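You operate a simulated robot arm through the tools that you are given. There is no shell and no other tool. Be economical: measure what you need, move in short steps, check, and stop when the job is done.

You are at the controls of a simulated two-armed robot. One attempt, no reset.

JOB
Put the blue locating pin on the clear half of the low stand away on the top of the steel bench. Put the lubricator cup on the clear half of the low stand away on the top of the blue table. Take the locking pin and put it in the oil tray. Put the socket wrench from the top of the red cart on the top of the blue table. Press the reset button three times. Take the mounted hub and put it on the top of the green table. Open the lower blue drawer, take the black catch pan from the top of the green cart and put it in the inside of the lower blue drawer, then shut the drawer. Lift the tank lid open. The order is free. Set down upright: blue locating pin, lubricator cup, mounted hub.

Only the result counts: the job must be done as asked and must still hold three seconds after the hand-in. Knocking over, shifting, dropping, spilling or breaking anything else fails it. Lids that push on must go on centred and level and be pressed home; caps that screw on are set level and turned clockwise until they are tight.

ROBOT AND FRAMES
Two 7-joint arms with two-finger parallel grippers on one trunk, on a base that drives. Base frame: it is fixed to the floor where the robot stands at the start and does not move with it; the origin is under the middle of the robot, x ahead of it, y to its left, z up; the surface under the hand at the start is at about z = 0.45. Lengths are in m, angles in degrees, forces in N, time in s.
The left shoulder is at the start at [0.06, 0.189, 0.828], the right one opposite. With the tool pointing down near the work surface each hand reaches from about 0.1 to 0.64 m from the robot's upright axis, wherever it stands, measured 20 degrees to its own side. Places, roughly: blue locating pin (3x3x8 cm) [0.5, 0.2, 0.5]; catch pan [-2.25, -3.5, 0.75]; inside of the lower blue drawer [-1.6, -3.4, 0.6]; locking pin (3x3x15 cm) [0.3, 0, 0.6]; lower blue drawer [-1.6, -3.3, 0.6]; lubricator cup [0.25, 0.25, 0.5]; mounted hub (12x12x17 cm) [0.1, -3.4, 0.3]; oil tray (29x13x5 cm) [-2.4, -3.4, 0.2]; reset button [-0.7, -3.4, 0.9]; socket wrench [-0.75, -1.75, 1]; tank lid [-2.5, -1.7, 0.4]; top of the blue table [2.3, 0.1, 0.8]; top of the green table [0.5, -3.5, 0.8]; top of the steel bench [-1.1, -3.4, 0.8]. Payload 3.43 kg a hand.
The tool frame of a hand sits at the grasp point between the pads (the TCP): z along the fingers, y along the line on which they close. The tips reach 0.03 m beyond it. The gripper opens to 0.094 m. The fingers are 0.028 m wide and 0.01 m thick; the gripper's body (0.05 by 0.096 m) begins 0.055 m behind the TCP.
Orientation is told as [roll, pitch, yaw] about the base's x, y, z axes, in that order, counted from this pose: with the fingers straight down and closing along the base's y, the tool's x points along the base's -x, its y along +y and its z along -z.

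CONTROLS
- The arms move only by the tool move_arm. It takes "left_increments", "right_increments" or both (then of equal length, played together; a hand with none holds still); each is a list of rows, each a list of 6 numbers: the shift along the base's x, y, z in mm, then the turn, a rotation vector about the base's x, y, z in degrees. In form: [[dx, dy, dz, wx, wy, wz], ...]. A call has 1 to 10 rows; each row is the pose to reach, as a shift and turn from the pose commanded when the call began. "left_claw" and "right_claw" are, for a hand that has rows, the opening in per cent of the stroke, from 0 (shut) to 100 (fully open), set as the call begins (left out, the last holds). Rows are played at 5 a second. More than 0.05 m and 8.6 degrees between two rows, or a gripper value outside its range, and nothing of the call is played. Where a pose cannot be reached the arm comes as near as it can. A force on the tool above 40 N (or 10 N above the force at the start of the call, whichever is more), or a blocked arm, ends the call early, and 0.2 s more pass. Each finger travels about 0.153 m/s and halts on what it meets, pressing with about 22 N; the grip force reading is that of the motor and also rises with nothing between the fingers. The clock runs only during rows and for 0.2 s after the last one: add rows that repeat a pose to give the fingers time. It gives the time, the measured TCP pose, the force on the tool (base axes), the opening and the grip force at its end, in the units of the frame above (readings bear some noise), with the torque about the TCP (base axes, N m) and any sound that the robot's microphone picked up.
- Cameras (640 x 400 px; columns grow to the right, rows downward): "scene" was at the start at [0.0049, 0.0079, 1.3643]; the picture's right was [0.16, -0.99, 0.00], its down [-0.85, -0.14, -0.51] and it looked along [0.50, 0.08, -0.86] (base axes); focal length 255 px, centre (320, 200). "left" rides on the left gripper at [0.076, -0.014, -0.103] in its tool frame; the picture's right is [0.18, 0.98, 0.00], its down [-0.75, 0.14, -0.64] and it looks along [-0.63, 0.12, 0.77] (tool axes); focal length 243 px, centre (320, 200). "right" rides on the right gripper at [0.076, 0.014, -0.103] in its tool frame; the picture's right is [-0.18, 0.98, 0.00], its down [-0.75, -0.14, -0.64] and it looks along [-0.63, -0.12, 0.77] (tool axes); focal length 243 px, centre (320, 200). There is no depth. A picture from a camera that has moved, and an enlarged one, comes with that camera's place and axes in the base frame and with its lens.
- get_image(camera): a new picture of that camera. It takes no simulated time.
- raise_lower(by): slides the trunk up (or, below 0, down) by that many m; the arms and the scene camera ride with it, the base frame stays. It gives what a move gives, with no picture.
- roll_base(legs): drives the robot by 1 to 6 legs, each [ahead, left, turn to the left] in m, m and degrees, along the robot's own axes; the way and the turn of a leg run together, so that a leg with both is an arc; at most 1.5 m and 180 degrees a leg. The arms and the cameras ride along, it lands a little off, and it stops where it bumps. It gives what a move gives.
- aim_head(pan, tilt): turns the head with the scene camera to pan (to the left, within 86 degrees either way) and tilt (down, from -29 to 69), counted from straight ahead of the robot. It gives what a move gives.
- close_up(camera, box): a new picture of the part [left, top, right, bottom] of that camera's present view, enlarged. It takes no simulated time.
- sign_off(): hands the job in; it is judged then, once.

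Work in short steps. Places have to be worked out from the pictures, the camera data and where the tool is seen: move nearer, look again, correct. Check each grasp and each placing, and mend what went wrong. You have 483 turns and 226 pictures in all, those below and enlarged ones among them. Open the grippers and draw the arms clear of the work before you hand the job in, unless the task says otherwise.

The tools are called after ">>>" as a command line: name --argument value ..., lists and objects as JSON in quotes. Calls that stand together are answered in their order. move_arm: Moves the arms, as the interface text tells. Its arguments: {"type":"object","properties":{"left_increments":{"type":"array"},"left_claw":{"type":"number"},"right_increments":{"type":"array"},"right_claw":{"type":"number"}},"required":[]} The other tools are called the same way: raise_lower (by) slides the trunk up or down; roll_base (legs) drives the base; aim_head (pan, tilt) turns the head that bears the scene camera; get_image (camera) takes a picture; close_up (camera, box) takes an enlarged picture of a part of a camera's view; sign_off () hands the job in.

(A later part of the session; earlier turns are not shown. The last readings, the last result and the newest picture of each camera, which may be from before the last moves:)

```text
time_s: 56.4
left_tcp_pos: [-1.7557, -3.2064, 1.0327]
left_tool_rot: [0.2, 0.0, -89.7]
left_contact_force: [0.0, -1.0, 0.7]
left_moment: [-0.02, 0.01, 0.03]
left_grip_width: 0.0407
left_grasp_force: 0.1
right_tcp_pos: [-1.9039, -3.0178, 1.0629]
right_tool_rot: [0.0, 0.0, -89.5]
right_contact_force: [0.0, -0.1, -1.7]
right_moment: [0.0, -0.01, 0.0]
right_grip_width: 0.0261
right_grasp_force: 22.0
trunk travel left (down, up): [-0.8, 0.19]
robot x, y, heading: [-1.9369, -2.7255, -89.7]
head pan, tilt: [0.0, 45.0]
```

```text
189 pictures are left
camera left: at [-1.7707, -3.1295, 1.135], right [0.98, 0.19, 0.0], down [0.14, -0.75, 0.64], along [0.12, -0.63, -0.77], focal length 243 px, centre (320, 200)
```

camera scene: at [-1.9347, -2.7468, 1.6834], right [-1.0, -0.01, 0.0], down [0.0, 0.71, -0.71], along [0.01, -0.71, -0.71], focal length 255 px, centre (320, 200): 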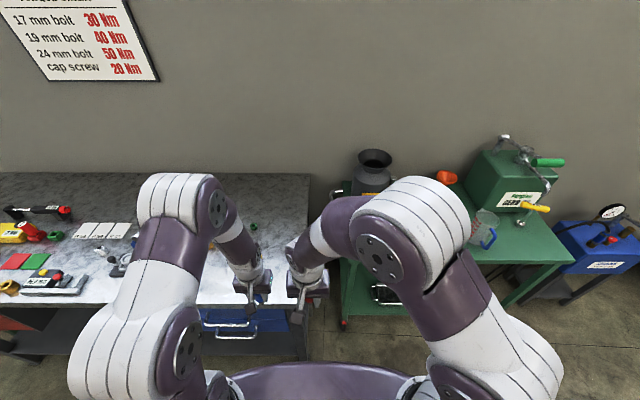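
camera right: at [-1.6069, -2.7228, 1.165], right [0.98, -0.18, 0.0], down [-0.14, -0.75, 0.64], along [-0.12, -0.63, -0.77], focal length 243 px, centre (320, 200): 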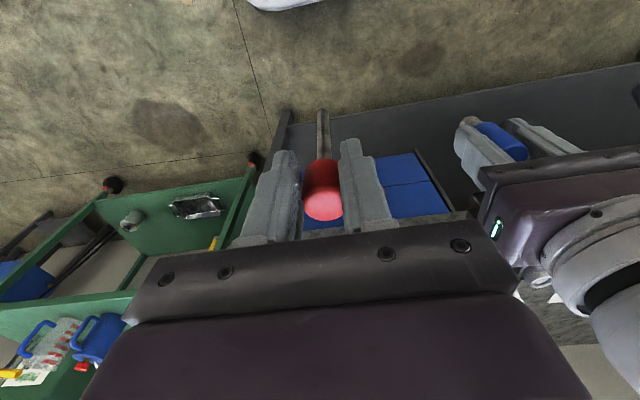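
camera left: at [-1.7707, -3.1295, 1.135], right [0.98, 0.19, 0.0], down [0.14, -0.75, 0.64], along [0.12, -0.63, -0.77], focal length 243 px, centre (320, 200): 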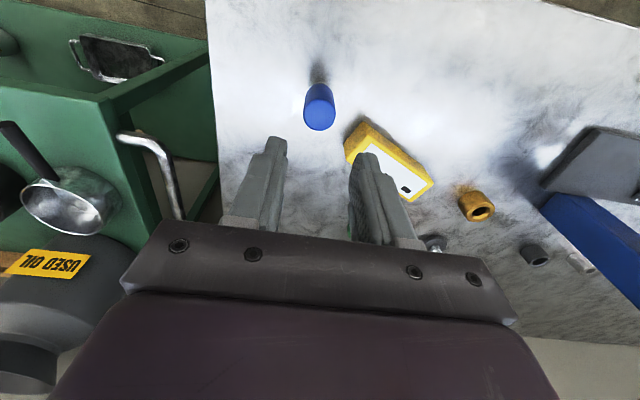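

Blue pin stands upright on the bench. Now check the locking pin's grip and the tray on the cart's lower shelf.

>>> move_arm --left_increments '[[0, 45, 0, 0, 0, 0], [0, 90, 0, 0, 0, 0], [0, 135, 0, 0, 0, 0]]'

>>> roll_base --legs '[[-0.2, 0, 0], [0, -0.42, 0]]'

>>> get_image --camera "right"

>>> get_image --camera "scene"

```text
time_s: 57.2
left_tcp_pos: [-1.7537, -3.0696, 1.0337]
left_tool_rot: [0.3, 0.0, -89.7]
left_contact_force: [0.6, -0.5, -0.4]
left_moment: [-0.02, 0.01, -0.03]
left_grip_width: 0.0403
left_grasp_force: 0.1
right_tcp_pos: [-1.9043, -3.0169, 1.0636]
right_tool_rot: [0.0, -0.1, -89.4]
right_contact_force: [-0.3, 0.9, -1.4]
right_moment: [-0.02, 0.0, 0.03]
right_grip_width: 0.0264
right_grasp_force: 22.0
trunk travel left (down, up): [-0.8, 0.19]
robot x, y, heading: [-1.9325, -2.7246, -89.7]
head pan, tilt: [0.0, 45.0]
```

```text
time_s: 60.9
left_tcp_pos: [-2.1663, -2.8756, 1.0328]
left_tool_rot: [0.2, 0.0, -89.5]
left_contact_force: [-1.4, 0.2, 0.2]
left_moment: [-0.05, -0.01, -0.03]
left_grip_width: 0.0404
left_grasp_force: 0.0
right_tcp_pos: [-2.3173, -2.823, 1.0638]
right_tool_rot: [0.0, 0.0, -89.5]
right_contact_force: [-0.6, 0.2, -1.0]
right_moment: [-0.03, 0.03, 0.01]
right_grip_width: 0.0263
right_grasp_force: 21.3
trunk travel left (down, up): [-0.8, 0.19]
robot x, y, heading: [-2.3455, -2.5263, -89.5]
head pan, tilt: [0.0, 45.0]
```

```text
188 pictures are left
camera right: at [-2.3038, -2.7462, 1.165], right [0.98, -0.17, 0.0], down [-0.13, -0.76, 0.64], along [-0.11, -0.63, -0.77], focal length 243 px, centre (320, 200)
```

right: 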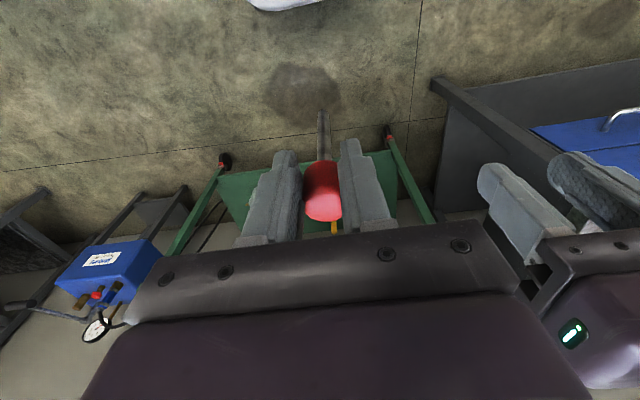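

```text
187 pictures are left
camera scene: at [-2.3478, -2.5512, 1.6833], right [-1.0, -0.01, 0.0], down [-0.01, 0.71, -0.71], along [0.01, -0.71, -0.71], focal length 255 px, centre (320, 200)
```

scene: 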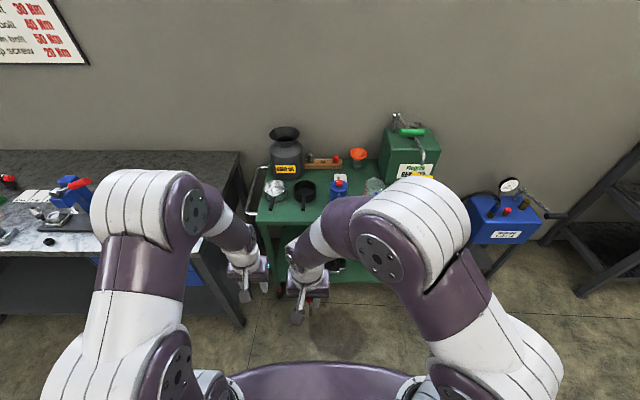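

Pin is well held. The tray sits under the cart top, so I'll hand the pin over to the left hand (pointing forward, gripping the shaft crosswise). First tilt the left hand to point forward while extending both hands.

>>> move_arm --left_increments '[[20, -20, 0, -8.5, 0, 0], [30, -40, 0, -17, 0, 0], [30, -60, 0, -25.5, 0, 0], [30, -80, -10, -34, 0, 0], [30, -100, -20, -42.5, 0, 0], [30, -120, -30, -51, 0, 0], [30, -140, -40, -59.5, 0, 0], [30, -150, -50, -68, 0, 0], [30, -160, -60, -76.5, 0, 0], [30, -160, -70, -85, 0, 0]]' --right_increments '[[0, -25, 0, 0, 0, 0], [0, -50, 0, 0, 0, 0], [0, -75, 5, 0, 0, 0], [0, -100, 10, 0, 0, 0], [0, -125, 15, 0, 0, 0], [0, -150, 20, 0, 0, 0], [0, -175, 25, 0, 0, 0], [0, -200, 30, 0, 0, 0], [0, -200, 40, 0, 0, 0], [0, -200, 50, 0, 0, 0]]' --left_claw 70

>>> get_image --camera "scene"

```text
time_s: 63.1
left_tcp_pos: [-2.0881, -3.1396, 0.9776]
left_tool_rot: [5.1, -84.2, -96.3]
left_contact_force: [0.4, -0.7, -0.7]
left_moment: [-0.03, 0.01, 0.01]
left_grip_width: 0.0658
left_grasp_force: 0.0
left hand out of reach, approached as far as the arm can: row 4, 5, 6, 7, 8, 9, 10
right_tcp_pos: [-2.3196, -3.0213, 1.1083]
right_tool_rot: [-0.1, 0.2, -89.4]
right_contact_force: [0.7, -0.1, -0.2]
right_moment: [0.01, -0.02, 0.02]
right_grip_width: 0.0258
right_grasp_force: 22.3
right hand out of reach, approached as far as the arm can: row 10
trunk travel left (down, up): [-0.8, 0.19]
robot x, y, heading: [-2.3461, -2.525, -89.6]
head pan, tilt: [0.0, 45.0]
```

```text
186 pictures are left
camera scene: at [-2.3477, -2.5546, 1.6833], right [-1.0, -0.01, 0.0], down [-0.01, 0.71, -0.71], along [0.01, -0.71, -0.71], focal length 255 px, centre (320, 200)
```

scene: 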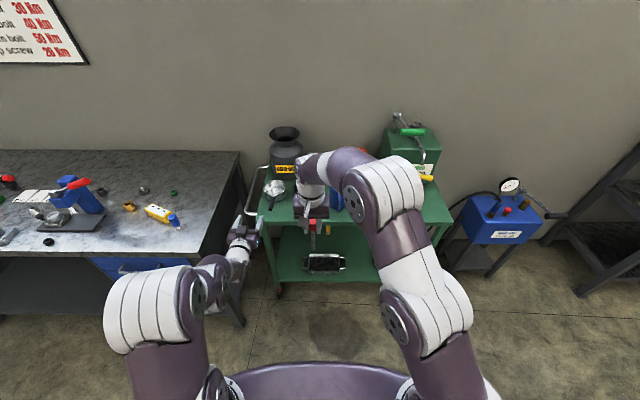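

Left hand now points forward at (-2.088,-3.14). Move the left hand toward the centre and see what it can reach.

>>> move_arm --left_increments '[[-30, 0, 0, 0, 0, 0], [-60, 0, 0, 0, 0, 0], [-90, 0, 0, 0, 0, 0], [-110, 0, 0, 0, 0, 0]]'

>>> get_image --camera "left"

```text
time_s: 64.1
left_tcp_pos: [-2.0809, -3.1385, 0.9775]
left_tool_rot: [-5.7, -84.8, -84.8]
left_contact_force: [-0.3, -0.1, -0.9]
left_moment: [-0.03, 0.01, 0.02]
left_grip_width: 0.0659
left_grasp_force: 0.0
left hand out of reach, approached as far as the arm can: row 1, 2, 3, 4
right_tcp_pos: [-2.3209, -3.019, 1.1083]
right_tool_rot: [0.0, 0.0, -89.4]
right_contact_force: [0.6, 0.5, -0.4]
right_moment: [0.03, -0.01, -0.01]
right_grip_width: 0.0258
right_grasp_force: 21.5
trunk travel left (down, up): [-0.8, 0.19]
robot x, y, heading: [-2.3489, -2.5282, -89.5]
head pan, tilt: [0.0, 45.0]
```

```text
185 pictures are left
camera left: at [-2.0945, -3.0297, 0.9108], right [0.98, 0.01, -0.19], down [0.15, 0.57, 0.81], along [0.12, -0.82, 0.56], focal length 243 px, centre (320, 200)
```

left: 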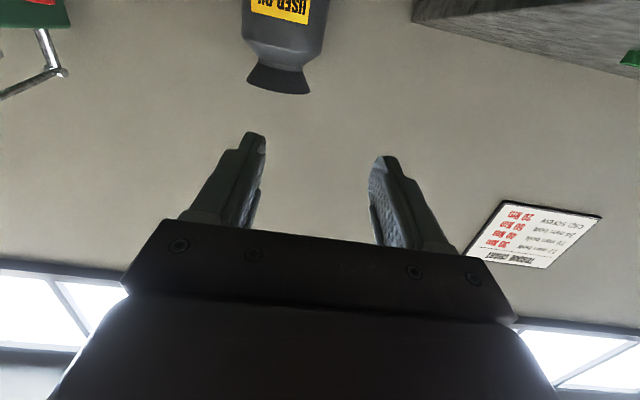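

The left wrist is at a limit there, so handover is awkward. Better plan: stand at the cart's front-right, facing diagonally along the tray, and lower the pin in at a slant with the right hand. First bring both hands back to neutral.

>>> move_arm --left_increments '[[0, 0, 5, 8.5, 0, 0], [0, 10, 10, 17, 0, 0], [0, 30, 15, 25.5, 0, 0], [-10, 50, 20, 34, 0, 0], [-10, 80, 30, 42.5, 0, 0], [-20, 110, 35, 51, 0, 0], [-20, 140, 40, 59.5, 0, 0], [-20, 170, 45, 68, 0, 0], [-20, 200, 45, 76.5, 0, 0], [-20, 230, 45, 85, 0, 0]]' --right_increments '[[0, 20, 0, 0, 0, 0], [0, 40, 0, 0, 0, 0], [0, 60, 0, 0, 0, 0], [0, 80, 0, 0, 0, 0], [0, 100, 0, 0, 0, 0], [0, 120, 0, 0, 0, 0], [0, 140, 0, 0, 0, 0], [0, 160, 0, 0, 0, 0], [0, 180, 0, 0, 0, 0], [0, 180, -10, 0, 0, 0]]'

>>> aim_head --pan -30 --tilt 45

>>> get_image --camera "scene"

```text
time_s: 66.3
left_tcp_pos: [-2.102, -2.9095, 1.0239]
left_tool_rot: [0.2, 0.2, -89.6]
left_contact_force: [1.1, 0.5, -0.6]
left_moment: [0.0, -0.01, 0.02]
left_grip_width: 0.0656
left_grasp_force: 0.2
left hand out of reach, approached as far as the arm can: row 8
right_tcp_pos: [-2.3203, -2.8379, 1.0992]
right_tool_rot: [0.0, 0.0, -89.5]
right_contact_force: [-0.7, -0.2, -0.6]
right_moment: [0.0, 0.01, 0.01]
right_grip_width: 0.0256
right_grasp_force: 22.3
trunk travel left (down, up): [-0.8, 0.19]
robot x, y, heading: [-2.3463, -2.525, -89.7]
head pan, tilt: [0.0, 45.0]
```

```text
time_s: 67.3
left_tcp_pos: [-2.1022, -2.9112, 1.0237]
left_tool_rot: [0.2, 0.0, -89.6]
left_contact_force: [-0.3, -0.7, 0.0]
left_moment: [-0.04, -0.01, 0.02]
left_grip_width: 0.0658
left_grasp_force: 0.1
right_tcp_pos: [-2.3203, -2.8385, 1.0993]
right_tool_rot: [0.1, 0.0, -89.3]
right_contact_force: [-0.1, -0.1, -0.9]
right_moment: [0.03, 0.02, 0.01]
right_grip_width: 0.0257
right_grasp_force: 21.4
trunk travel left (down, up): [-0.8, 0.19]
robot x, y, heading: [-2.3482, -2.527, -89.2]
head pan, tilt: [-30.0, 45.0]
```

```text
184 pictures are left
camera scene: at [-2.3892, -2.5403, 1.6833], right [-0.87, 0.49, 0.0], down [0.35, 0.62, -0.71], along [-0.35, -0.62, -0.71], focal length 255 px, centre (320, 200)
```

scene: 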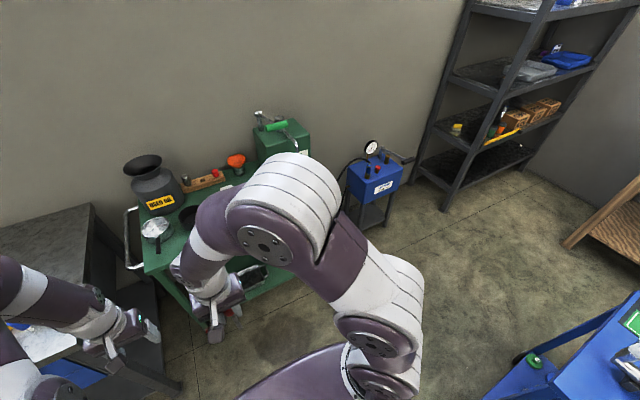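

Drive to the cart's front-right and turn left to face along the tray.

>>> roll_base --legs '[[0, -0.48, 0], [0.25, 0, 0], [0, 0, 54]]'

>>> aim_head --pan -10 --tilt 55

>>> raise_lower --by -0.4

>>> get_image --camera "scene"

>>> get_image --camera "right"

```text
time_s: 74.0
left_tcp_pos: [-2.3701, -2.8198, 1.0242]
left_tool_rot: [0.1, 0.0, -36.3]
left_contact_force: [0.8, 0.2, 0.1]
left_moment: [-0.01, 0.01, 0.0]
left_grip_width: 0.0658
left_grasp_force: 0.1
right_tcp_pos: [-2.5594, -2.9524, 1.0976]
right_tool_rot: [0.1, 0.0, -36.0]
right_contact_force: [-0.5, 1.2, -0.4]
right_moment: [0.02, 0.03, 0.01]
right_grip_width: 0.0254
right_grasp_force: 21.8
trunk travel left (down, up): [-0.8, 0.19]
robot x, y, heading: [-2.8255, -2.786, -36.0]
head pan, tilt: [-30.0, 45.0]
```

```text
time_s: 74.8
left_tcp_pos: [-2.3707, -2.8192, 1.0232]
left_tool_rot: [0.1, 0.1, -36.2]
left_contact_force: [0.2, 0.0, -0.9]
left_moment: [0.03, 0.01, -0.03]
left_grip_width: 0.0657
left_grasp_force: 0.1
right_tcp_pos: [-2.5579, -2.9511, 1.0977]
right_tool_rot: [0.1, 0.0, -36.0]
right_contact_force: [0.3, 0.2, -0.9]
right_moment: [0.02, 0.01, -0.01]
right_grip_width: 0.0251
right_grasp_force: 21.8
trunk travel left (down, up): [-0.8, 0.19]
robot x, y, heading: [-2.8296, -2.7894, -36.1]
head pan, tilt: [-10.0, 55.0]
```

```text
time_s: 78.6
left_tcp_pos: [-2.3708, -2.8198, 0.624]
left_tool_rot: [0.2, 0.0, -36.3]
left_contact_force: [-1.1, -0.5, 0.5]
left_moment: [0.01, 0.02, -0.01]
left_grip_width: 0.0662
left_grasp_force: 0.0
right_tcp_pos: [-2.5596, -2.9508, 0.6987]
right_tool_rot: [0.0, 0.0, -36.1]
right_contact_force: [1.0, 0.4, -0.4]
right_moment: [0.0, 0.02, -0.02]
right_grip_width: 0.0251
right_grasp_force: 22.1
trunk travel left (down, up): [-0.4, 0.59]
robot x, y, heading: [-2.8257, -2.7877, -35.8]
head pan, tilt: [-10.0, 55.0]
```

```text
183 pictures are left
camera scene: at [-2.8252, -2.8057, 1.27], right [-0.72, -0.69, 0.0], down [-0.57, 0.59, -0.57], along [0.4, -0.41, -0.82], focal length 255 px, centre (320, 200)
```

scene: 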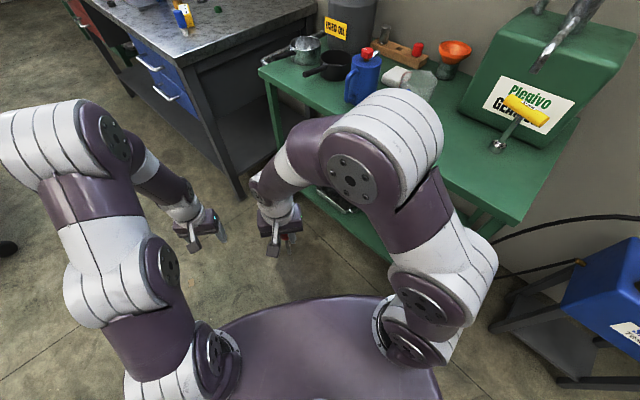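

```text
182 pictures are left
camera right: at [-2.6124, -2.8945, 0.7999], right [0.73, 0.69, 0.0], down [0.53, -0.56, 0.64], along [0.44, -0.47, -0.77], focal length 243 px, centre (320, 200)
```

right: 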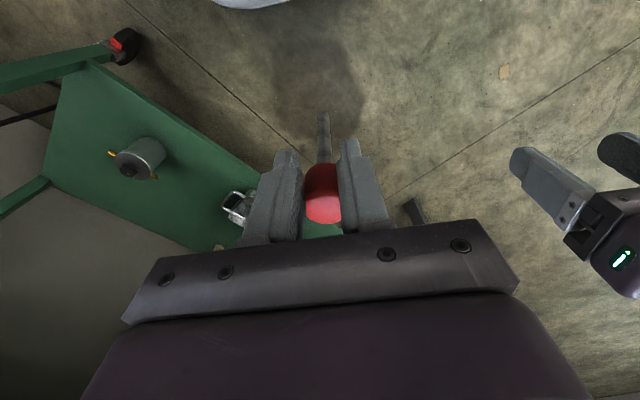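

Tray centre is about (-2.367,-3.42). Turn a bit back to heading −50° to keep the right elbow clear of the cart and shift the base; then try the wrist orientation in free space.

>>> roll_base --legs '[[0, 0, -14], [0.14, 0.15, 0]]'

>>> move_arm --right_increments '[[0, 0, 0, 0, 0, 8], [0, 0, 0, 0, 0, 16], [0, 0, 0, 0, 0, 24], [0, 0, 0, 0, 0, 32], [0, 0, 0, 0, 0, 36]]'

```text
time_s: 81.1
left_tcp_pos: [-2.185, -2.9372, 0.6214]
left_tool_rot: [0.2, 0.2, -50.4]
left_contact_force: [0.4, 0.0, 0.3]
left_moment: [-0.03, 0.01, -0.02]
left_grip_width: 0.0657
left_grasp_force: 0.1
right_tcp_pos: [-2.4006, -3.02, 0.6991]
right_tool_rot: [-0.1, 0.1, -50.1]
right_contact_force: [0.1, 0.5, -0.2]
right_moment: [0.0, 0.03, -0.02]
right_grip_width: 0.0
right_grasp_force: 21.3
trunk travel left (down, up): [-0.4, 0.59]
robot x, y, heading: [-2.6153, -2.798, -49.9]
head pan, tilt: [-10.0, 55.0]
```

```text
time_s: 82.3
left_tcp_pos: [-2.1846, -2.9367, 0.6246]
left_tool_rot: [0.3, 0.0, -50.1]
left_contact_force: [-0.7, -0.6, 0.4]
left_moment: [-0.03, 0.0, 0.01]
left_grip_width: 0.0657
left_grasp_force: 0.2
right_tcp_pos: [-2.3988, -3.0198, 0.6978]
right_tool_rot: [0.0, 0.0, -14.1]
right_contact_force: [-0.3, 0.3, 0.1]
right_moment: [-0.02, -0.01, 0.0]
right_grip_width: 0.0001
right_grasp_force: 22.3
trunk travel left (down, up): [-0.4, 0.59]
robot x, y, heading: [-2.6184, -2.7978, -50.1]
head pan, tilt: [-10.0, 55.0]
```

The right gripper is shut at 0: the pin has slipped out. Look for it on the floor.

>>> get_image --camera "right"

>>> aim_head --pan 0 --tilt 60

>>> get_image --camera "scene"

```text
181 pictures are left
camera right: at [-2.4698, -2.9869, 0.7997], right [0.42, 0.91, 0.0], down [0.7, -0.32, 0.64], along [0.58, -0.27, -0.77], focal length 243 px, centre (320, 200)
```

right: 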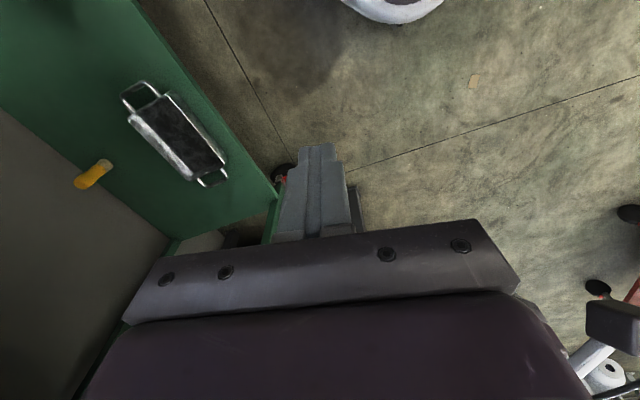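

```text
time_s: 83.0
left_tcp_pos: [-2.1846, -2.9378, 0.6233]
left_tool_rot: [0.2, 0.1, -50.3]
left_contact_force: [0.2, 0.5, 0.7]
left_moment: [-0.01, 0.01, -0.03]
left_grip_width: 0.0656
left_grasp_force: 0.1
right_tcp_pos: [-2.3998, -3.0197, 0.6985]
right_tool_rot: [0.0, 0.1, -14.2]
right_contact_force: [-0.8, 0.0, 0.0]
right_moment: [0.01, 0.03, 0.0]
right_grip_width: 0.0001
right_grasp_force: 22.3
trunk travel left (down, up): [-0.4, 0.59]
robot x, y, heading: [-2.6199, -2.7957, -50.2]
head pan, tilt: [0.0, 60.0]
```

```text
180 pictures are left
camera scene: at [-2.615, -2.8029, 1.2639], right [-0.77, -0.64, 0.0], down [-0.55, 0.67, -0.5], along [0.32, -0.38, -0.87], focal length 255 px, centre (320, 200)
```

scene: 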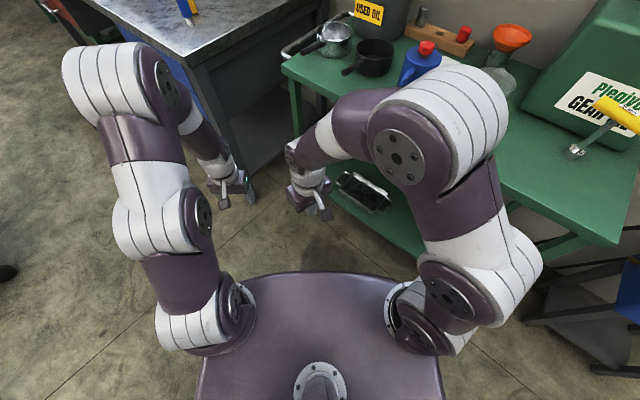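

Not visible here; move the arms aside by raising the trunk for a wider view.

>>> raise_lower --by 0.5

>>> get_image --camera "right"

>>> get_image --camera "left"

>>> aim_head --pan -75 --tilt 60

>>> get_image --camera "scene"

```text
refused: 0.5 is not a number from -0.4 to 0.4
```

```text
179 pictures are left
camera right: at [-2.4698, -2.9867, 0.7997], right [0.42, 0.91, 0.0], down [0.7, -0.32, 0.64], along [0.58, -0.27, -0.77], focal length 243 px, centre (320, 200)
```

right: 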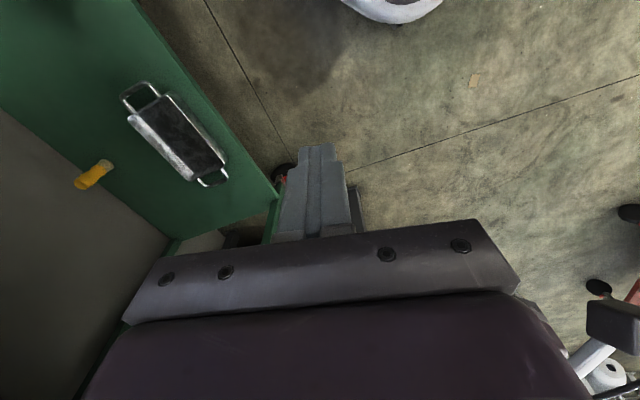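

```text
178 pictures are left
camera left: at [-2.245, -2.8877, 0.7252], right [0.64, 0.77, 0.0], down [0.59, -0.49, 0.64], along [0.5, -0.41, -0.77], focal length 243 px, centre (320, 200)
```

left: 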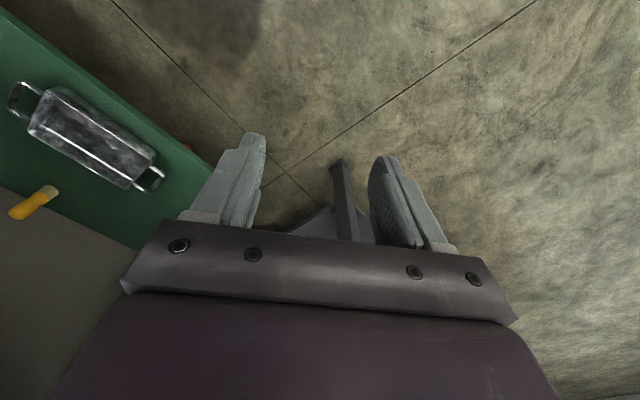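

```text
time_s: 84.5
left_tcp_pos: [-2.1855, -2.937, 0.6229]
left_tool_rot: [0.2, 0.0, -50.3]
left_contact_force: [0.8, 0.1, 0.1]
left_moment: [0.01, 0.02, 0.0]
left_grip_width: 0.0659
left_grasp_force: 0.0
right_tcp_pos: [-2.3998, -3.0177, 0.6979]
right_tool_rot: [0.0, 0.0, -14.1]
right_contact_force: [-0.8, -0.2, -0.4]
right_moment: [-0.02, 0.01, -0.03]
right_grip_width: 0.0002
right_grasp_force: 22.1
trunk travel left (down, up): [-0.4, 0.59]
robot x, y, heading: [-2.6217, -2.7968, -50.1]
head pan, tilt: [-75.0, 60.0]
```

```text
177 pictures are left
camera scene: at [-2.696, -2.8062, 1.2639], right [-0.82, 0.58, 0.0], down [0.5, 0.71, -0.5], along [-0.29, -0.41, -0.87], focal length 255 px, centre (320, 200)
```

scene: 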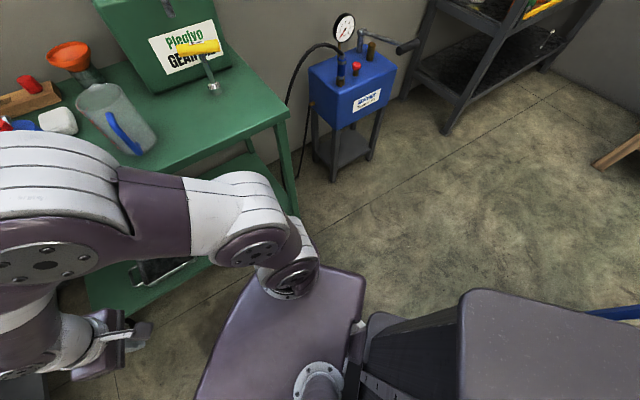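

Still hidden. Raise the trunk 0.4 and look steeply down.

>>> raise_lower --by 0.4

>>> aim_head --pan -10 --tilt 55

>>> get_image --camera "scene"

>>> get_image --camera "right"

```text
time_s: 88.3
left_tcp_pos: [-2.1838, -2.9369, 1.0233]
left_tool_rot: [0.2, 0.0, -50.2]
left_contact_force: [1.1, -0.2, 0.5]
left_moment: [0.01, 0.02, -0.01]
left_grip_width: 0.0658
left_grasp_force: 0.0
right_tcp_pos: [-2.3985, -3.02, 1.0982]
right_tool_rot: [0.0, 0.0, -14.1]
right_contact_force: [-0.8, 0.2, -0.2]
right_moment: [0.01, -0.03, 0.03]
right_grip_width: 0.0
right_grasp_force: 21.9
trunk travel left (down, up): [-0.8, 0.19]
robot x, y, heading: [-2.619, -2.7916, -50.0]
head pan, tilt: [-75.0, 60.0]
```

```text
time_s: 89.7
left_tcp_pos: [-2.1856, -2.9373, 1.0236]
left_tool_rot: [0.2, 0.0, -50.3]
left_contact_force: [1.1, 0.2, 0.8]
left_moment: [0.02, -0.01, 0.01]
left_grip_width: 0.0657
left_grasp_force: 0.0
right_tcp_pos: [-2.3996, -3.0194, 1.0984]
right_tool_rot: [0.0, -0.1, -14.1]
right_contact_force: [-0.3, 0.3, 0.1]
right_moment: [0.0, 0.02, -0.01]
right_grip_width: 0.0
right_grasp_force: 22.2
trunk travel left (down, up): [-0.8, 0.19]
robot x, y, heading: [-2.6223, -2.7937, -50.1]
head pan, tilt: [-10.0, 55.0]
```

```text
176 pictures are left
camera scene: at [-2.6218, -2.8143, 1.6699], right [-0.87, -0.5, 0.0], down [-0.41, 0.71, -0.57], along [0.28, -0.5, -0.82], focal length 255 px, centre (320, 200)
```

scene: 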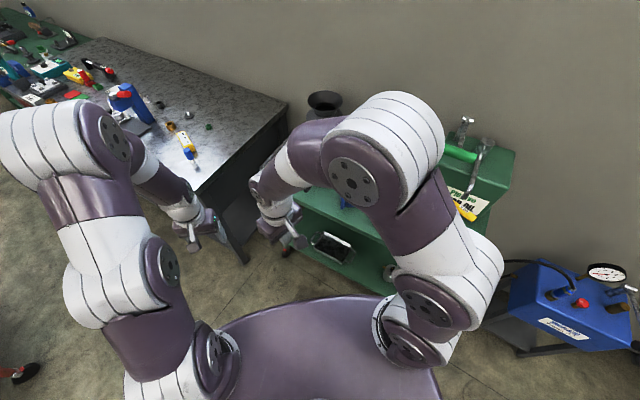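

```text
175 pictures are left
camera right: at [-2.4697, -2.9868, 1.1997], right [0.42, 0.91, 0.0], down [0.7, -0.32, 0.64], along [0.58, -0.27, -0.77], focal length 243 px, centre (320, 200)
```

right: 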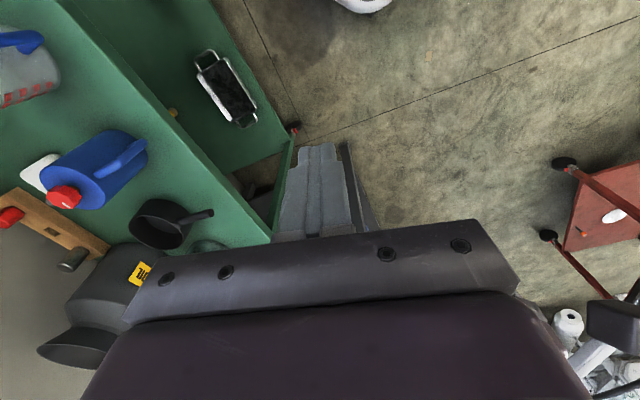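

Probably close beneath/in front of the chassis or under the cart. Back off a little and look again.

>>> roll_base --legs '[[-0.35, 0, 0]]'

>>> get_image --camera "right"

>>> get_image --camera "scene"

```text
time_s: 92.0
left_tcp_pos: [-2.41, -2.6689, 1.0238]
left_tool_rot: [0.2, 0.2, -50.2]
left_contact_force: [0.7, 0.0, 0.0]
left_moment: [-0.03, -0.02, -0.02]
left_grip_width: 0.0655
left_grasp_force: 0.2
right_tcp_pos: [-2.6231, -2.7499, 1.0984]
right_tool_rot: [0.0, 0.0, -14.0]
right_contact_force: [0.5, -0.1, -0.6]
right_moment: [-0.03, 0.01, -0.01]
right_grip_width: 0.0
right_grasp_force: 22.1
trunk travel left (down, up): [-0.8, 0.19]
robot x, y, heading: [-2.8388, -2.5278, -50.1]
head pan, tilt: [-10.0, 55.0]
```

```text
174 pictures are left
camera right: at [-2.694, -2.7179, 1.1996], right [0.42, 0.91, 0.0], down [0.7, -0.32, 0.64], along [0.58, -0.27, -0.77], focal length 243 px, centre (320, 200)
```

right: 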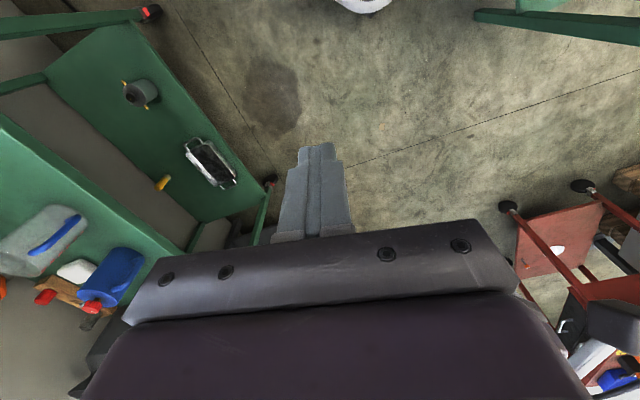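

```text
173 pictures are left
camera scene: at [-2.8461, -2.5457, 1.6699], right [-0.87, -0.5, 0.0], down [-0.41, 0.71, -0.57], along [0.29, -0.5, -0.82], focal length 255 px, centre (320, 200)
```

scene: 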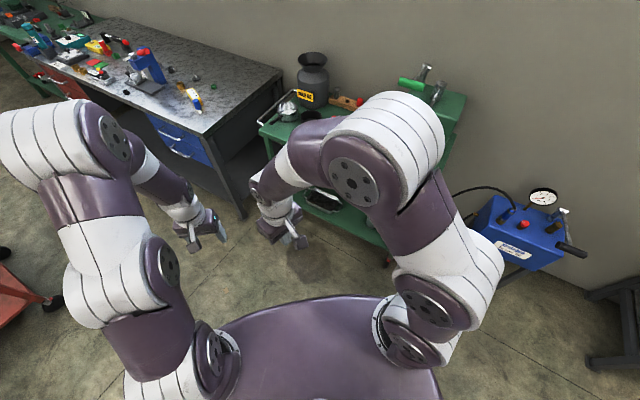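

Zoom in on the floor and under the cart.

>>> close_up --camera "right" --box '[60, 0, 300, 150]'

>>> close_up --camera "scene" --box '[180, 130, 480, 320]'

```text
2.67 times, centred on (180, 75) of right
camera zoom: at [-2.694, -2.7179, 1.1996], right [0.42, 0.91, 0.0], down [0.7, -0.32, 0.64], along [0.58, -0.27, -0.77], focal length 647 px, centre (693, 533)
```

zoom: 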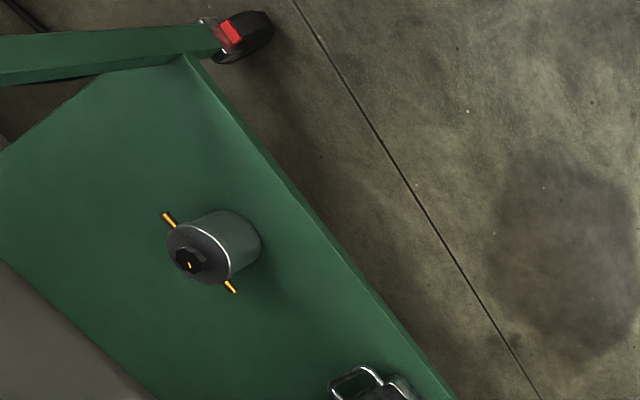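

```text
2.11 times, centred on (330, 225) of scene
camera zoom: at [-2.8461, -2.5457, 1.6699], right [-0.87, -0.5, 0.0], down [-0.41, 0.71, -0.57], along [0.29, -0.5, -0.82], focal length 537 px, centre (299, 147)
```

zoom: 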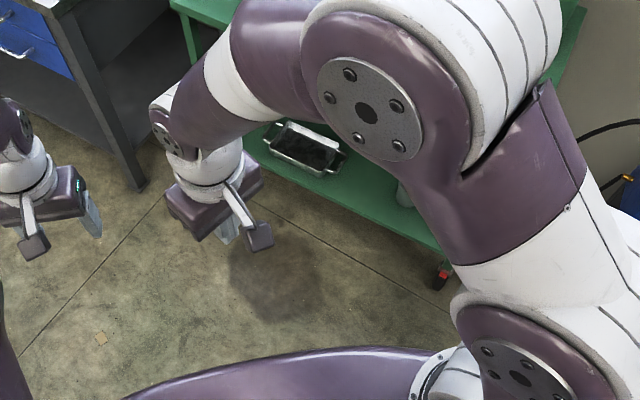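

Lower the trunk to look under the cart.

>>> raise_lower --by -0.4

>>> raise_lower --by -0.35

>>> aim_head --pan -10 --tilt 30

>>> get_image --camera "scene"

>>> get_image --camera "right"

>>> get_image --camera "left"

```text
time_s: 95.8
left_tcp_pos: [-2.4104, -2.6685, 0.6234]
left_tool_rot: [0.2, 0.0, -50.3]
left_contact_force: [-1.1, -0.2, -0.8]
left_moment: [-0.02, 0.02, 0.0]
left_grip_width: 0.066
left_grasp_force: 0.1
right_tcp_pos: [-2.6222, -2.7491, 0.6994]
right_tool_rot: [0.0, 0.0, -14.0]
right_contact_force: [-0.3, -0.5, -0.1]
right_moment: [0.01, -0.01, 0.0]
right_grip_width: 0.0
right_grasp_force: 21.5
trunk travel left (down, up): [-0.4, 0.59]
robot x, y, heading: [-2.8448, -2.5291, -50.1]
head pan, tilt: [-10.0, 55.0]
```

```text
time_s: 99.2
left_tcp_pos: [-2.4098, -2.6672, 0.2736]
left_tool_rot: [0.2, 0.0, -50.2]
left_contact_force: [0.2, 0.9, 0.0]
left_moment: [-0.02, -0.03, 0.01]
left_grip_width: 0.0657
left_grasp_force: 0.1
right_tcp_pos: [-2.6235, -2.7507, 0.3488]
right_tool_rot: [-0.1, 0.1, -14.1]
right_contact_force: [0.6, -0.4, 0.5]
right_moment: [0.01, 0.03, -0.01]
right_grip_width: 0.0002
right_grasp_force: 21.9
trunk travel left (down, up): [-0.05, 0.94]
robot x, y, heading: [-2.8434, -2.5276, -50.2]
head pan, tilt: [-10.0, 55.0]
```

```text
time_s: 100.1
left_tcp_pos: [-2.4109, -2.6674, 0.2731]
left_tool_rot: [0.2, 0.0, -50.2]
left_contact_force: [0.1, -0.2, -0.5]
left_moment: [0.0, 0.03, -0.01]
left_grip_width: 0.0659
left_grasp_force: 0.0
right_tcp_pos: [-2.6231, -2.7501, 0.3475]
right_tool_rot: [0.0, 0.0, -14.1]
right_contact_force: [0.1, -0.3, 0.1]
right_moment: [0.02, -0.02, -0.01]
right_grip_width: 0.0001
right_grasp_force: 21.4
trunk travel left (down, up): [-0.05, 0.94]
robot x, y, heading: [-2.8412, -2.527, -49.8]
head pan, tilt: [-10.0, 30.0]
```

```text
170 pictures are left
camera scene: at [-2.8374, -2.5611, 0.9559], right [-0.87, -0.5, 0.0], down [-0.25, 0.43, -0.87], along [0.43, -0.75, -0.5], focal length 255 px, centre (320, 200)
```

scene: 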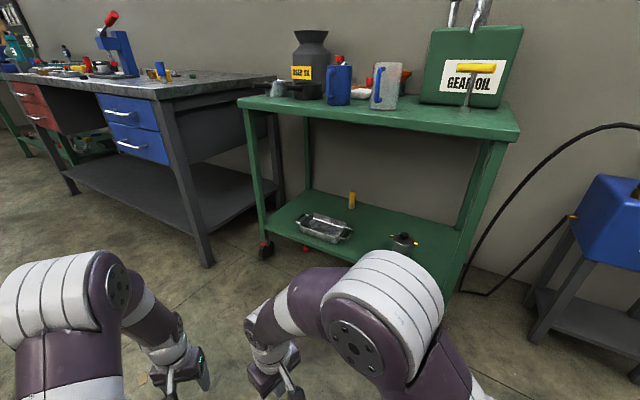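

```text
169 pictures are left
camera right: at [-2.6943, -2.7176, 0.4497], right [0.42, 0.91, 0.0], down [0.7, -0.32, 0.64], along [0.58, -0.27, -0.77], focal length 243 px, centre (320, 200)
```

right: 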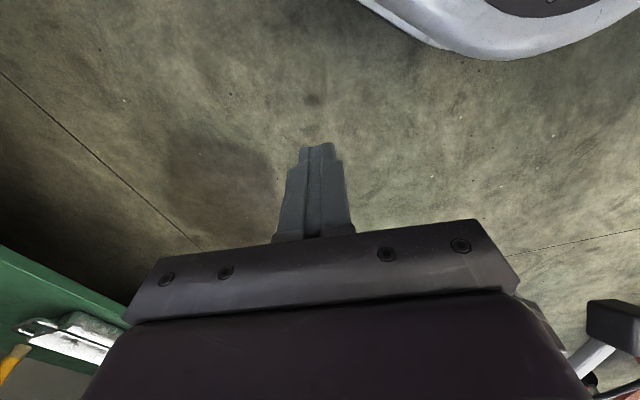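

```text
168 pictures are left
camera left: at [-2.4697, -2.6183, 0.3751], right [0.64, 0.77, 0.0], down [0.59, -0.49, 0.64], along [0.5, -0.41, -0.77], focal length 243 px, centre (320, 200)
```

left: 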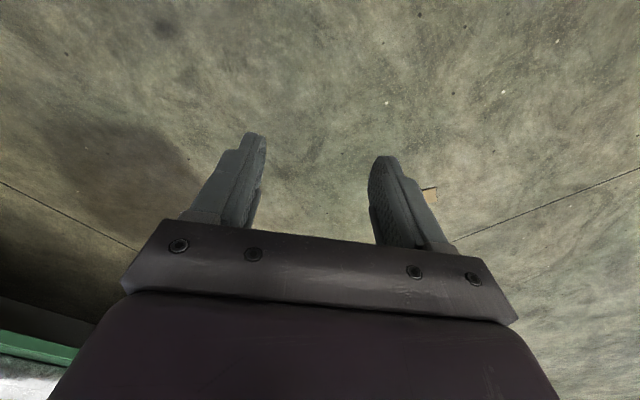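

There's something red under the shelf at (305,248). Zoom.

>>> close_up --camera "scene" --box '[240, 190, 420, 300]'

```text
3.56 times, centred on (330, 245) of scene
camera zoom: at [-2.8374, -2.5611, 0.9559], right [-0.87, -0.5, 0.0], down [-0.25, 0.43, -0.87], along [0.43, -0.75, -0.5], focal length 908 px, centre (284, 40)
```

zoom: 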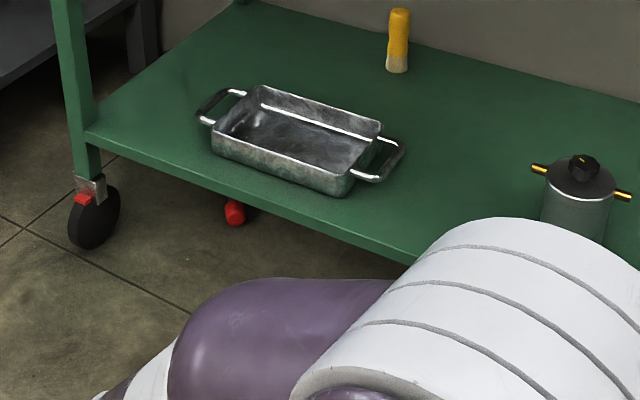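

Found it: the red cap of the pin lies on the floor just under the cart shelf, near (-2.23,-3.47). I'll face the cart and look under the shelf with the left hand camera.

>>> roll_base --legs '[[0, 0, -40], [0, 0.43, 0]]'

>>> move_arm --left_increments '[[0, -20, 0, -8.5, 0, 0], [0, -40, 0, -17, 0, 0], [0, -60, -10, -25.5, 0, 0], [0, -80, -20, -34, 0, 0], [0, -100, -40, -40, 0, 0], [0, -120, -60, -45, 0, 0]]'

>>> get_image --camera "left"

```text
time_s: 102.1
left_tcp_pos: [-2.563, -2.893, 0.2728]
left_tool_rot: [0.3, 0.0, -82.7]
left_contact_force: [0.6, 0.1, 0.0]
left_moment: [-0.01, 0.03, -0.01]
left_grip_width: 0.0659
left_grasp_force: 0.1
right_tcp_pos: [-2.7874, -2.8484, 0.348]
right_tool_rot: [-0.1, 0.1, -46.5]
right_contact_force: [0.3, -0.8, -0.2]
right_moment: [0.0, -0.02, -0.02]
right_grip_width: 0.0
right_grasp_force: 22.4
trunk travel left (down, up): [-0.05, 0.94]
robot x, y, heading: [-2.8517, -2.5435, -83.0]
head pan, tilt: [-10.0, 30.0]
stopped in leg 1: the robot was blocked; the commanded pose is now the measured one
```

```text
time_s: 103.5
left_tcp_pos: [-2.5622, -3.0132, 0.2123]
left_tool_rot: [-7.0, -44.6, -79.7]
left_contact_force: [0.1, -0.1, 0.2]
left_moment: [0.01, 0.0, -0.04]
left_grip_width: 0.0658
left_grasp_force: 0.1
right_tcp_pos: [-2.7859, -2.8476, 0.3482]
right_tool_rot: [0.1, 0.0, -46.6]
right_contact_force: [-0.4, 0.0, 0.2]
right_moment: [-0.03, -0.01, 0.01]
right_grip_width: 0.0
right_grasp_force: 22.1
trunk travel left (down, up): [-0.05, 0.94]
robot x, y, heading: [-2.8513, -2.5418, -82.4]
head pan, tilt: [-10.0, 30.0]
```

```text
166 pictures are left
camera left: at [-2.5861, -2.8893, 0.2312], right [0.95, 0.22, -0.21], down [0.23, -0.06, 0.97], along [0.2, -0.97, -0.11], focal length 243 px, centre (320, 200)
```

left: 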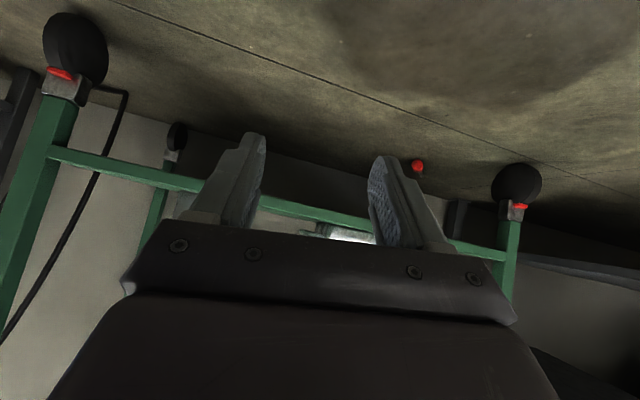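

The pin lies with its cap toward us near (-2.228,-3.465). But the base was blocked in its turn; look at what is around the robot's sides.

>>> aim_head --pan -86 --tilt 50

>>> get_image --camera "scene"

>>> aim_head --pan 86 --tilt 50

>>> get_image --camera "scene"

```text
time_s: 105.0
left_tcp_pos: [-2.5621, -3.0141, 0.2115]
left_tool_rot: [-7.0, -44.5, -79.8]
left_contact_force: [-0.6, 0.1, -0.2]
left_moment: [0.0, 0.0, -0.03]
left_grip_width: 0.0659
left_grasp_force: 0.1
right_tcp_pos: [-2.787, -2.848, 0.3484]
right_tool_rot: [0.0, 0.1, -46.7]
right_contact_force: [0.1, 0.0, 0.2]
right_moment: [0.03, -0.02, -0.02]
right_grip_width: 0.0
right_grasp_force: 21.9
trunk travel left (down, up): [-0.05, 0.94]
robot x, y, heading: [-2.8523, -2.5394, -82.7]
head pan, tilt: [-85.9, 50.0]
```

```text
165 pictures are left
camera scene: at [-2.9355, -2.4998, 0.9265], right [-0.2, 0.98, 0.0], down [0.75, 0.15, -0.64], along [-0.63, -0.13, -0.77], focal length 255 px, centre (320, 200)
```

scene: 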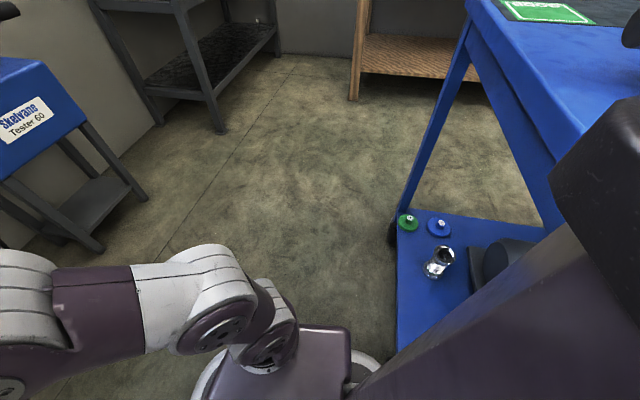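

```text
time_s: 107.6
left_tcp_pos: [-2.5626, -3.0143, 0.2115]
left_tool_rot: [-7.0, -44.4, -79.8]
left_contact_force: [1.0, 0.1, -0.4]
left_moment: [-0.02, 0.0, -0.04]
left_grip_width: 0.066
left_grasp_force: 0.1
right_tcp_pos: [-2.7867, -2.8469, 0.3485]
right_tool_rot: [0.0, 0.0, -46.6]
right_contact_force: [0.4, 0.3, -0.5]
right_moment: [-0.01, 0.02, 0.0]
right_grip_width: 0.0
right_grasp_force: 22.3
trunk travel left (down, up): [-0.05, 0.94]
robot x, y, heading: [-2.8468, -2.5433, -82.4]
head pan, tilt: [85.9, 50.0]
```

```text
164 pictures are left
camera scene: at [-2.7832, -2.4802, 0.9264], right [0.06, -1.0, 0.0], down [-0.76, -0.04, -0.64], along [0.64, 0.04, -0.77], focal length 255 px, centre (320, 200)
```

scene: 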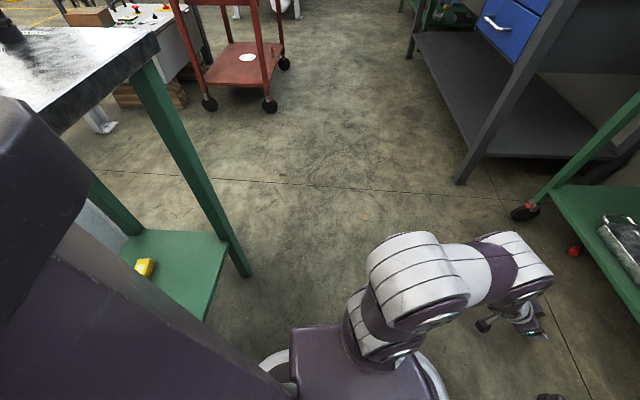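

The rear corner touched the blue cart's corner region. Move forward a little first, then finish the turn and sidestep left.

>>> roll_base --legs '[[0.16, 0.03, 0], [0, 0, -7.5], [0, 0.42, 0]]'

>>> aim_head --pan -86 --tilt 40

>>> get_image --camera "scene"

>>> get_image --camera "left"

```text
time_s: 111.8
left_tcp_pos: [-2.1588, -3.203, 0.2114]
left_tool_rot: [-7.0, -44.5, -87.4]
left_contact_force: [-0.2, -0.6, -0.1]
left_moment: [-0.03, -0.03, -0.01]
left_grip_width: 0.0658
left_grasp_force: 0.0
right_tcp_pos: [-2.3607, -3.0103, 0.3488]
right_tool_rot: [0.0, 0.0, -54.2]
right_contact_force: [0.2, -0.6, 0.4]
right_moment: [0.02, 0.03, -0.01]
right_grip_width: 0.0
right_grasp_force: 22.3
trunk travel left (down, up): [-0.05, 0.94]
robot x, y, heading: [-2.3832, -2.696, -90.2]
head pan, tilt: [85.9, 50.0]
```

```text
time_s: 114.4
left_tcp_pos: [-2.1596, -3.2038, 0.2115]
left_tool_rot: [-6.9, -44.5, -87.6]
left_contact_force: [-0.8, -0.4, 0.0]
left_moment: [0.0, 0.0, -0.01]
left_grip_width: 0.0659
left_grasp_force: 0.0
right_tcp_pos: [-2.3608, -3.0097, 0.3481]
right_tool_rot: [0.0, -0.1, -54.2]
right_contact_force: [0.1, 0.5, -0.1]
right_moment: [0.02, 0.02, 0.02]
right_grip_width: 0.0
right_grasp_force: 22.3
trunk travel left (down, up): [-0.05, 0.94]
robot x, y, heading: [-2.38, -2.696, -90.3]
head pan, tilt: [-85.9, 40.0]
```

```text
163 pictures are left
camera scene: at [-2.4688, -2.6456, 0.9406], right [-0.07, 1.0, 0.0], down [0.64, 0.04, -0.77], along [-0.76, -0.05, -0.64], focal length 255 px, centre (320, 200)
```

scene: 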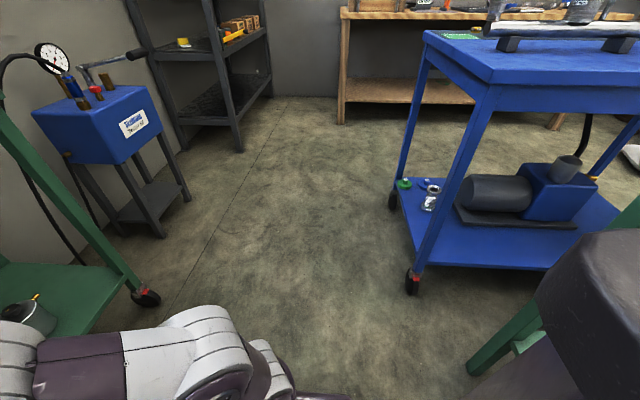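

```text
162 pictures are left
camera left: at [-2.1664, -3.077, 0.2312], right [0.97, 0.09, -0.21], down [0.22, -0.09, 0.97], along [0.07, -0.99, -0.11], focal length 243 px, centre (320, 200)
```

left: 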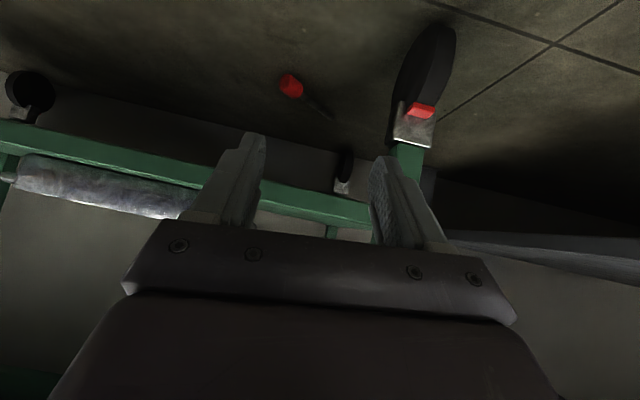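

The pin lies under the shelf, cap end near (-2.235,-3.45), pointing away toward +x. I'll turn the left hand to point that way, low to the floor, before moving the base.

>>> move_arm --left_increments '[[0, 20, -30, 0, 0, 7], [0, 40, -60, 0, 0, 14], [0, 60, -90, 0, 0, 21], [0, 80, -120, 0, 0, 28], [0, 80, -130, 0, 0, 28]]' --left_claw 70

>>> roll_base --legs '[[0, -0.16, 0]]'

>>> get_image --camera "left"

```text
time_s: 115.6
left_tcp_pos: [-2.0415, -3.0971, 0.0898]
left_tool_rot: [-11.0, -43.9, -59.7]
left_contact_force: [0.8, 0.2, -0.4]
left_moment: [0.02, -0.04, 0.0]
left_grip_width: 0.0661
left_grasp_force: 0.1
left hand out of reach, approached as far as the arm can: row 1, 2, 3, 4, 5
right_tcp_pos: [-2.3601, -3.0103, 0.3474]
right_tool_rot: [0.0, -0.1, -54.3]
right_contact_force: [0.6, -0.2, 1.0]
right_moment: [-0.03, 0.0, -0.02]
right_grip_width: 0.0
right_grasp_force: 21.8
trunk travel left (down, up): [-0.05, 0.94]
robot x, y, heading: [-2.383, -2.6967, -90.5]
head pan, tilt: [-85.9, 40.0]
```

```text
time_s: 117.0
left_tcp_pos: [-2.1987, -3.0949, 0.0907]
left_tool_rot: [-11.0, -43.9, -59.5]
left_contact_force: [-0.8, 0.4, 0.3]
left_moment: [-0.01, 0.02, 0.02]
left_grip_width: 0.0657
left_grasp_force: 0.0
right_tcp_pos: [-2.518, -3.0107, 0.3478]
right_tool_rot: [0.0, 0.0, -54.1]
right_contact_force: [0.8, 0.8, -0.6]
right_moment: [0.0, 0.01, -0.03]
right_grip_width: 0.0
right_grasp_force: 22.1
trunk travel left (down, up): [-0.05, 0.94]
robot x, y, heading: [-2.5427, -2.6931, -90.0]
head pan, tilt: [-85.9, 40.0]
```

```text
161 pictures are left
camera left: at [-2.2588, -2.983, 0.1115], right [0.83, 0.49, -0.26], down [0.29, 0.02, 0.96], along [0.48, -0.87, -0.12], focal length 243 px, centre (320, 200)
```

left: 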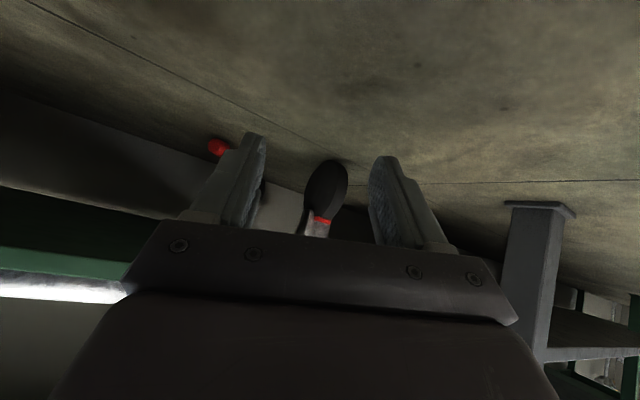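

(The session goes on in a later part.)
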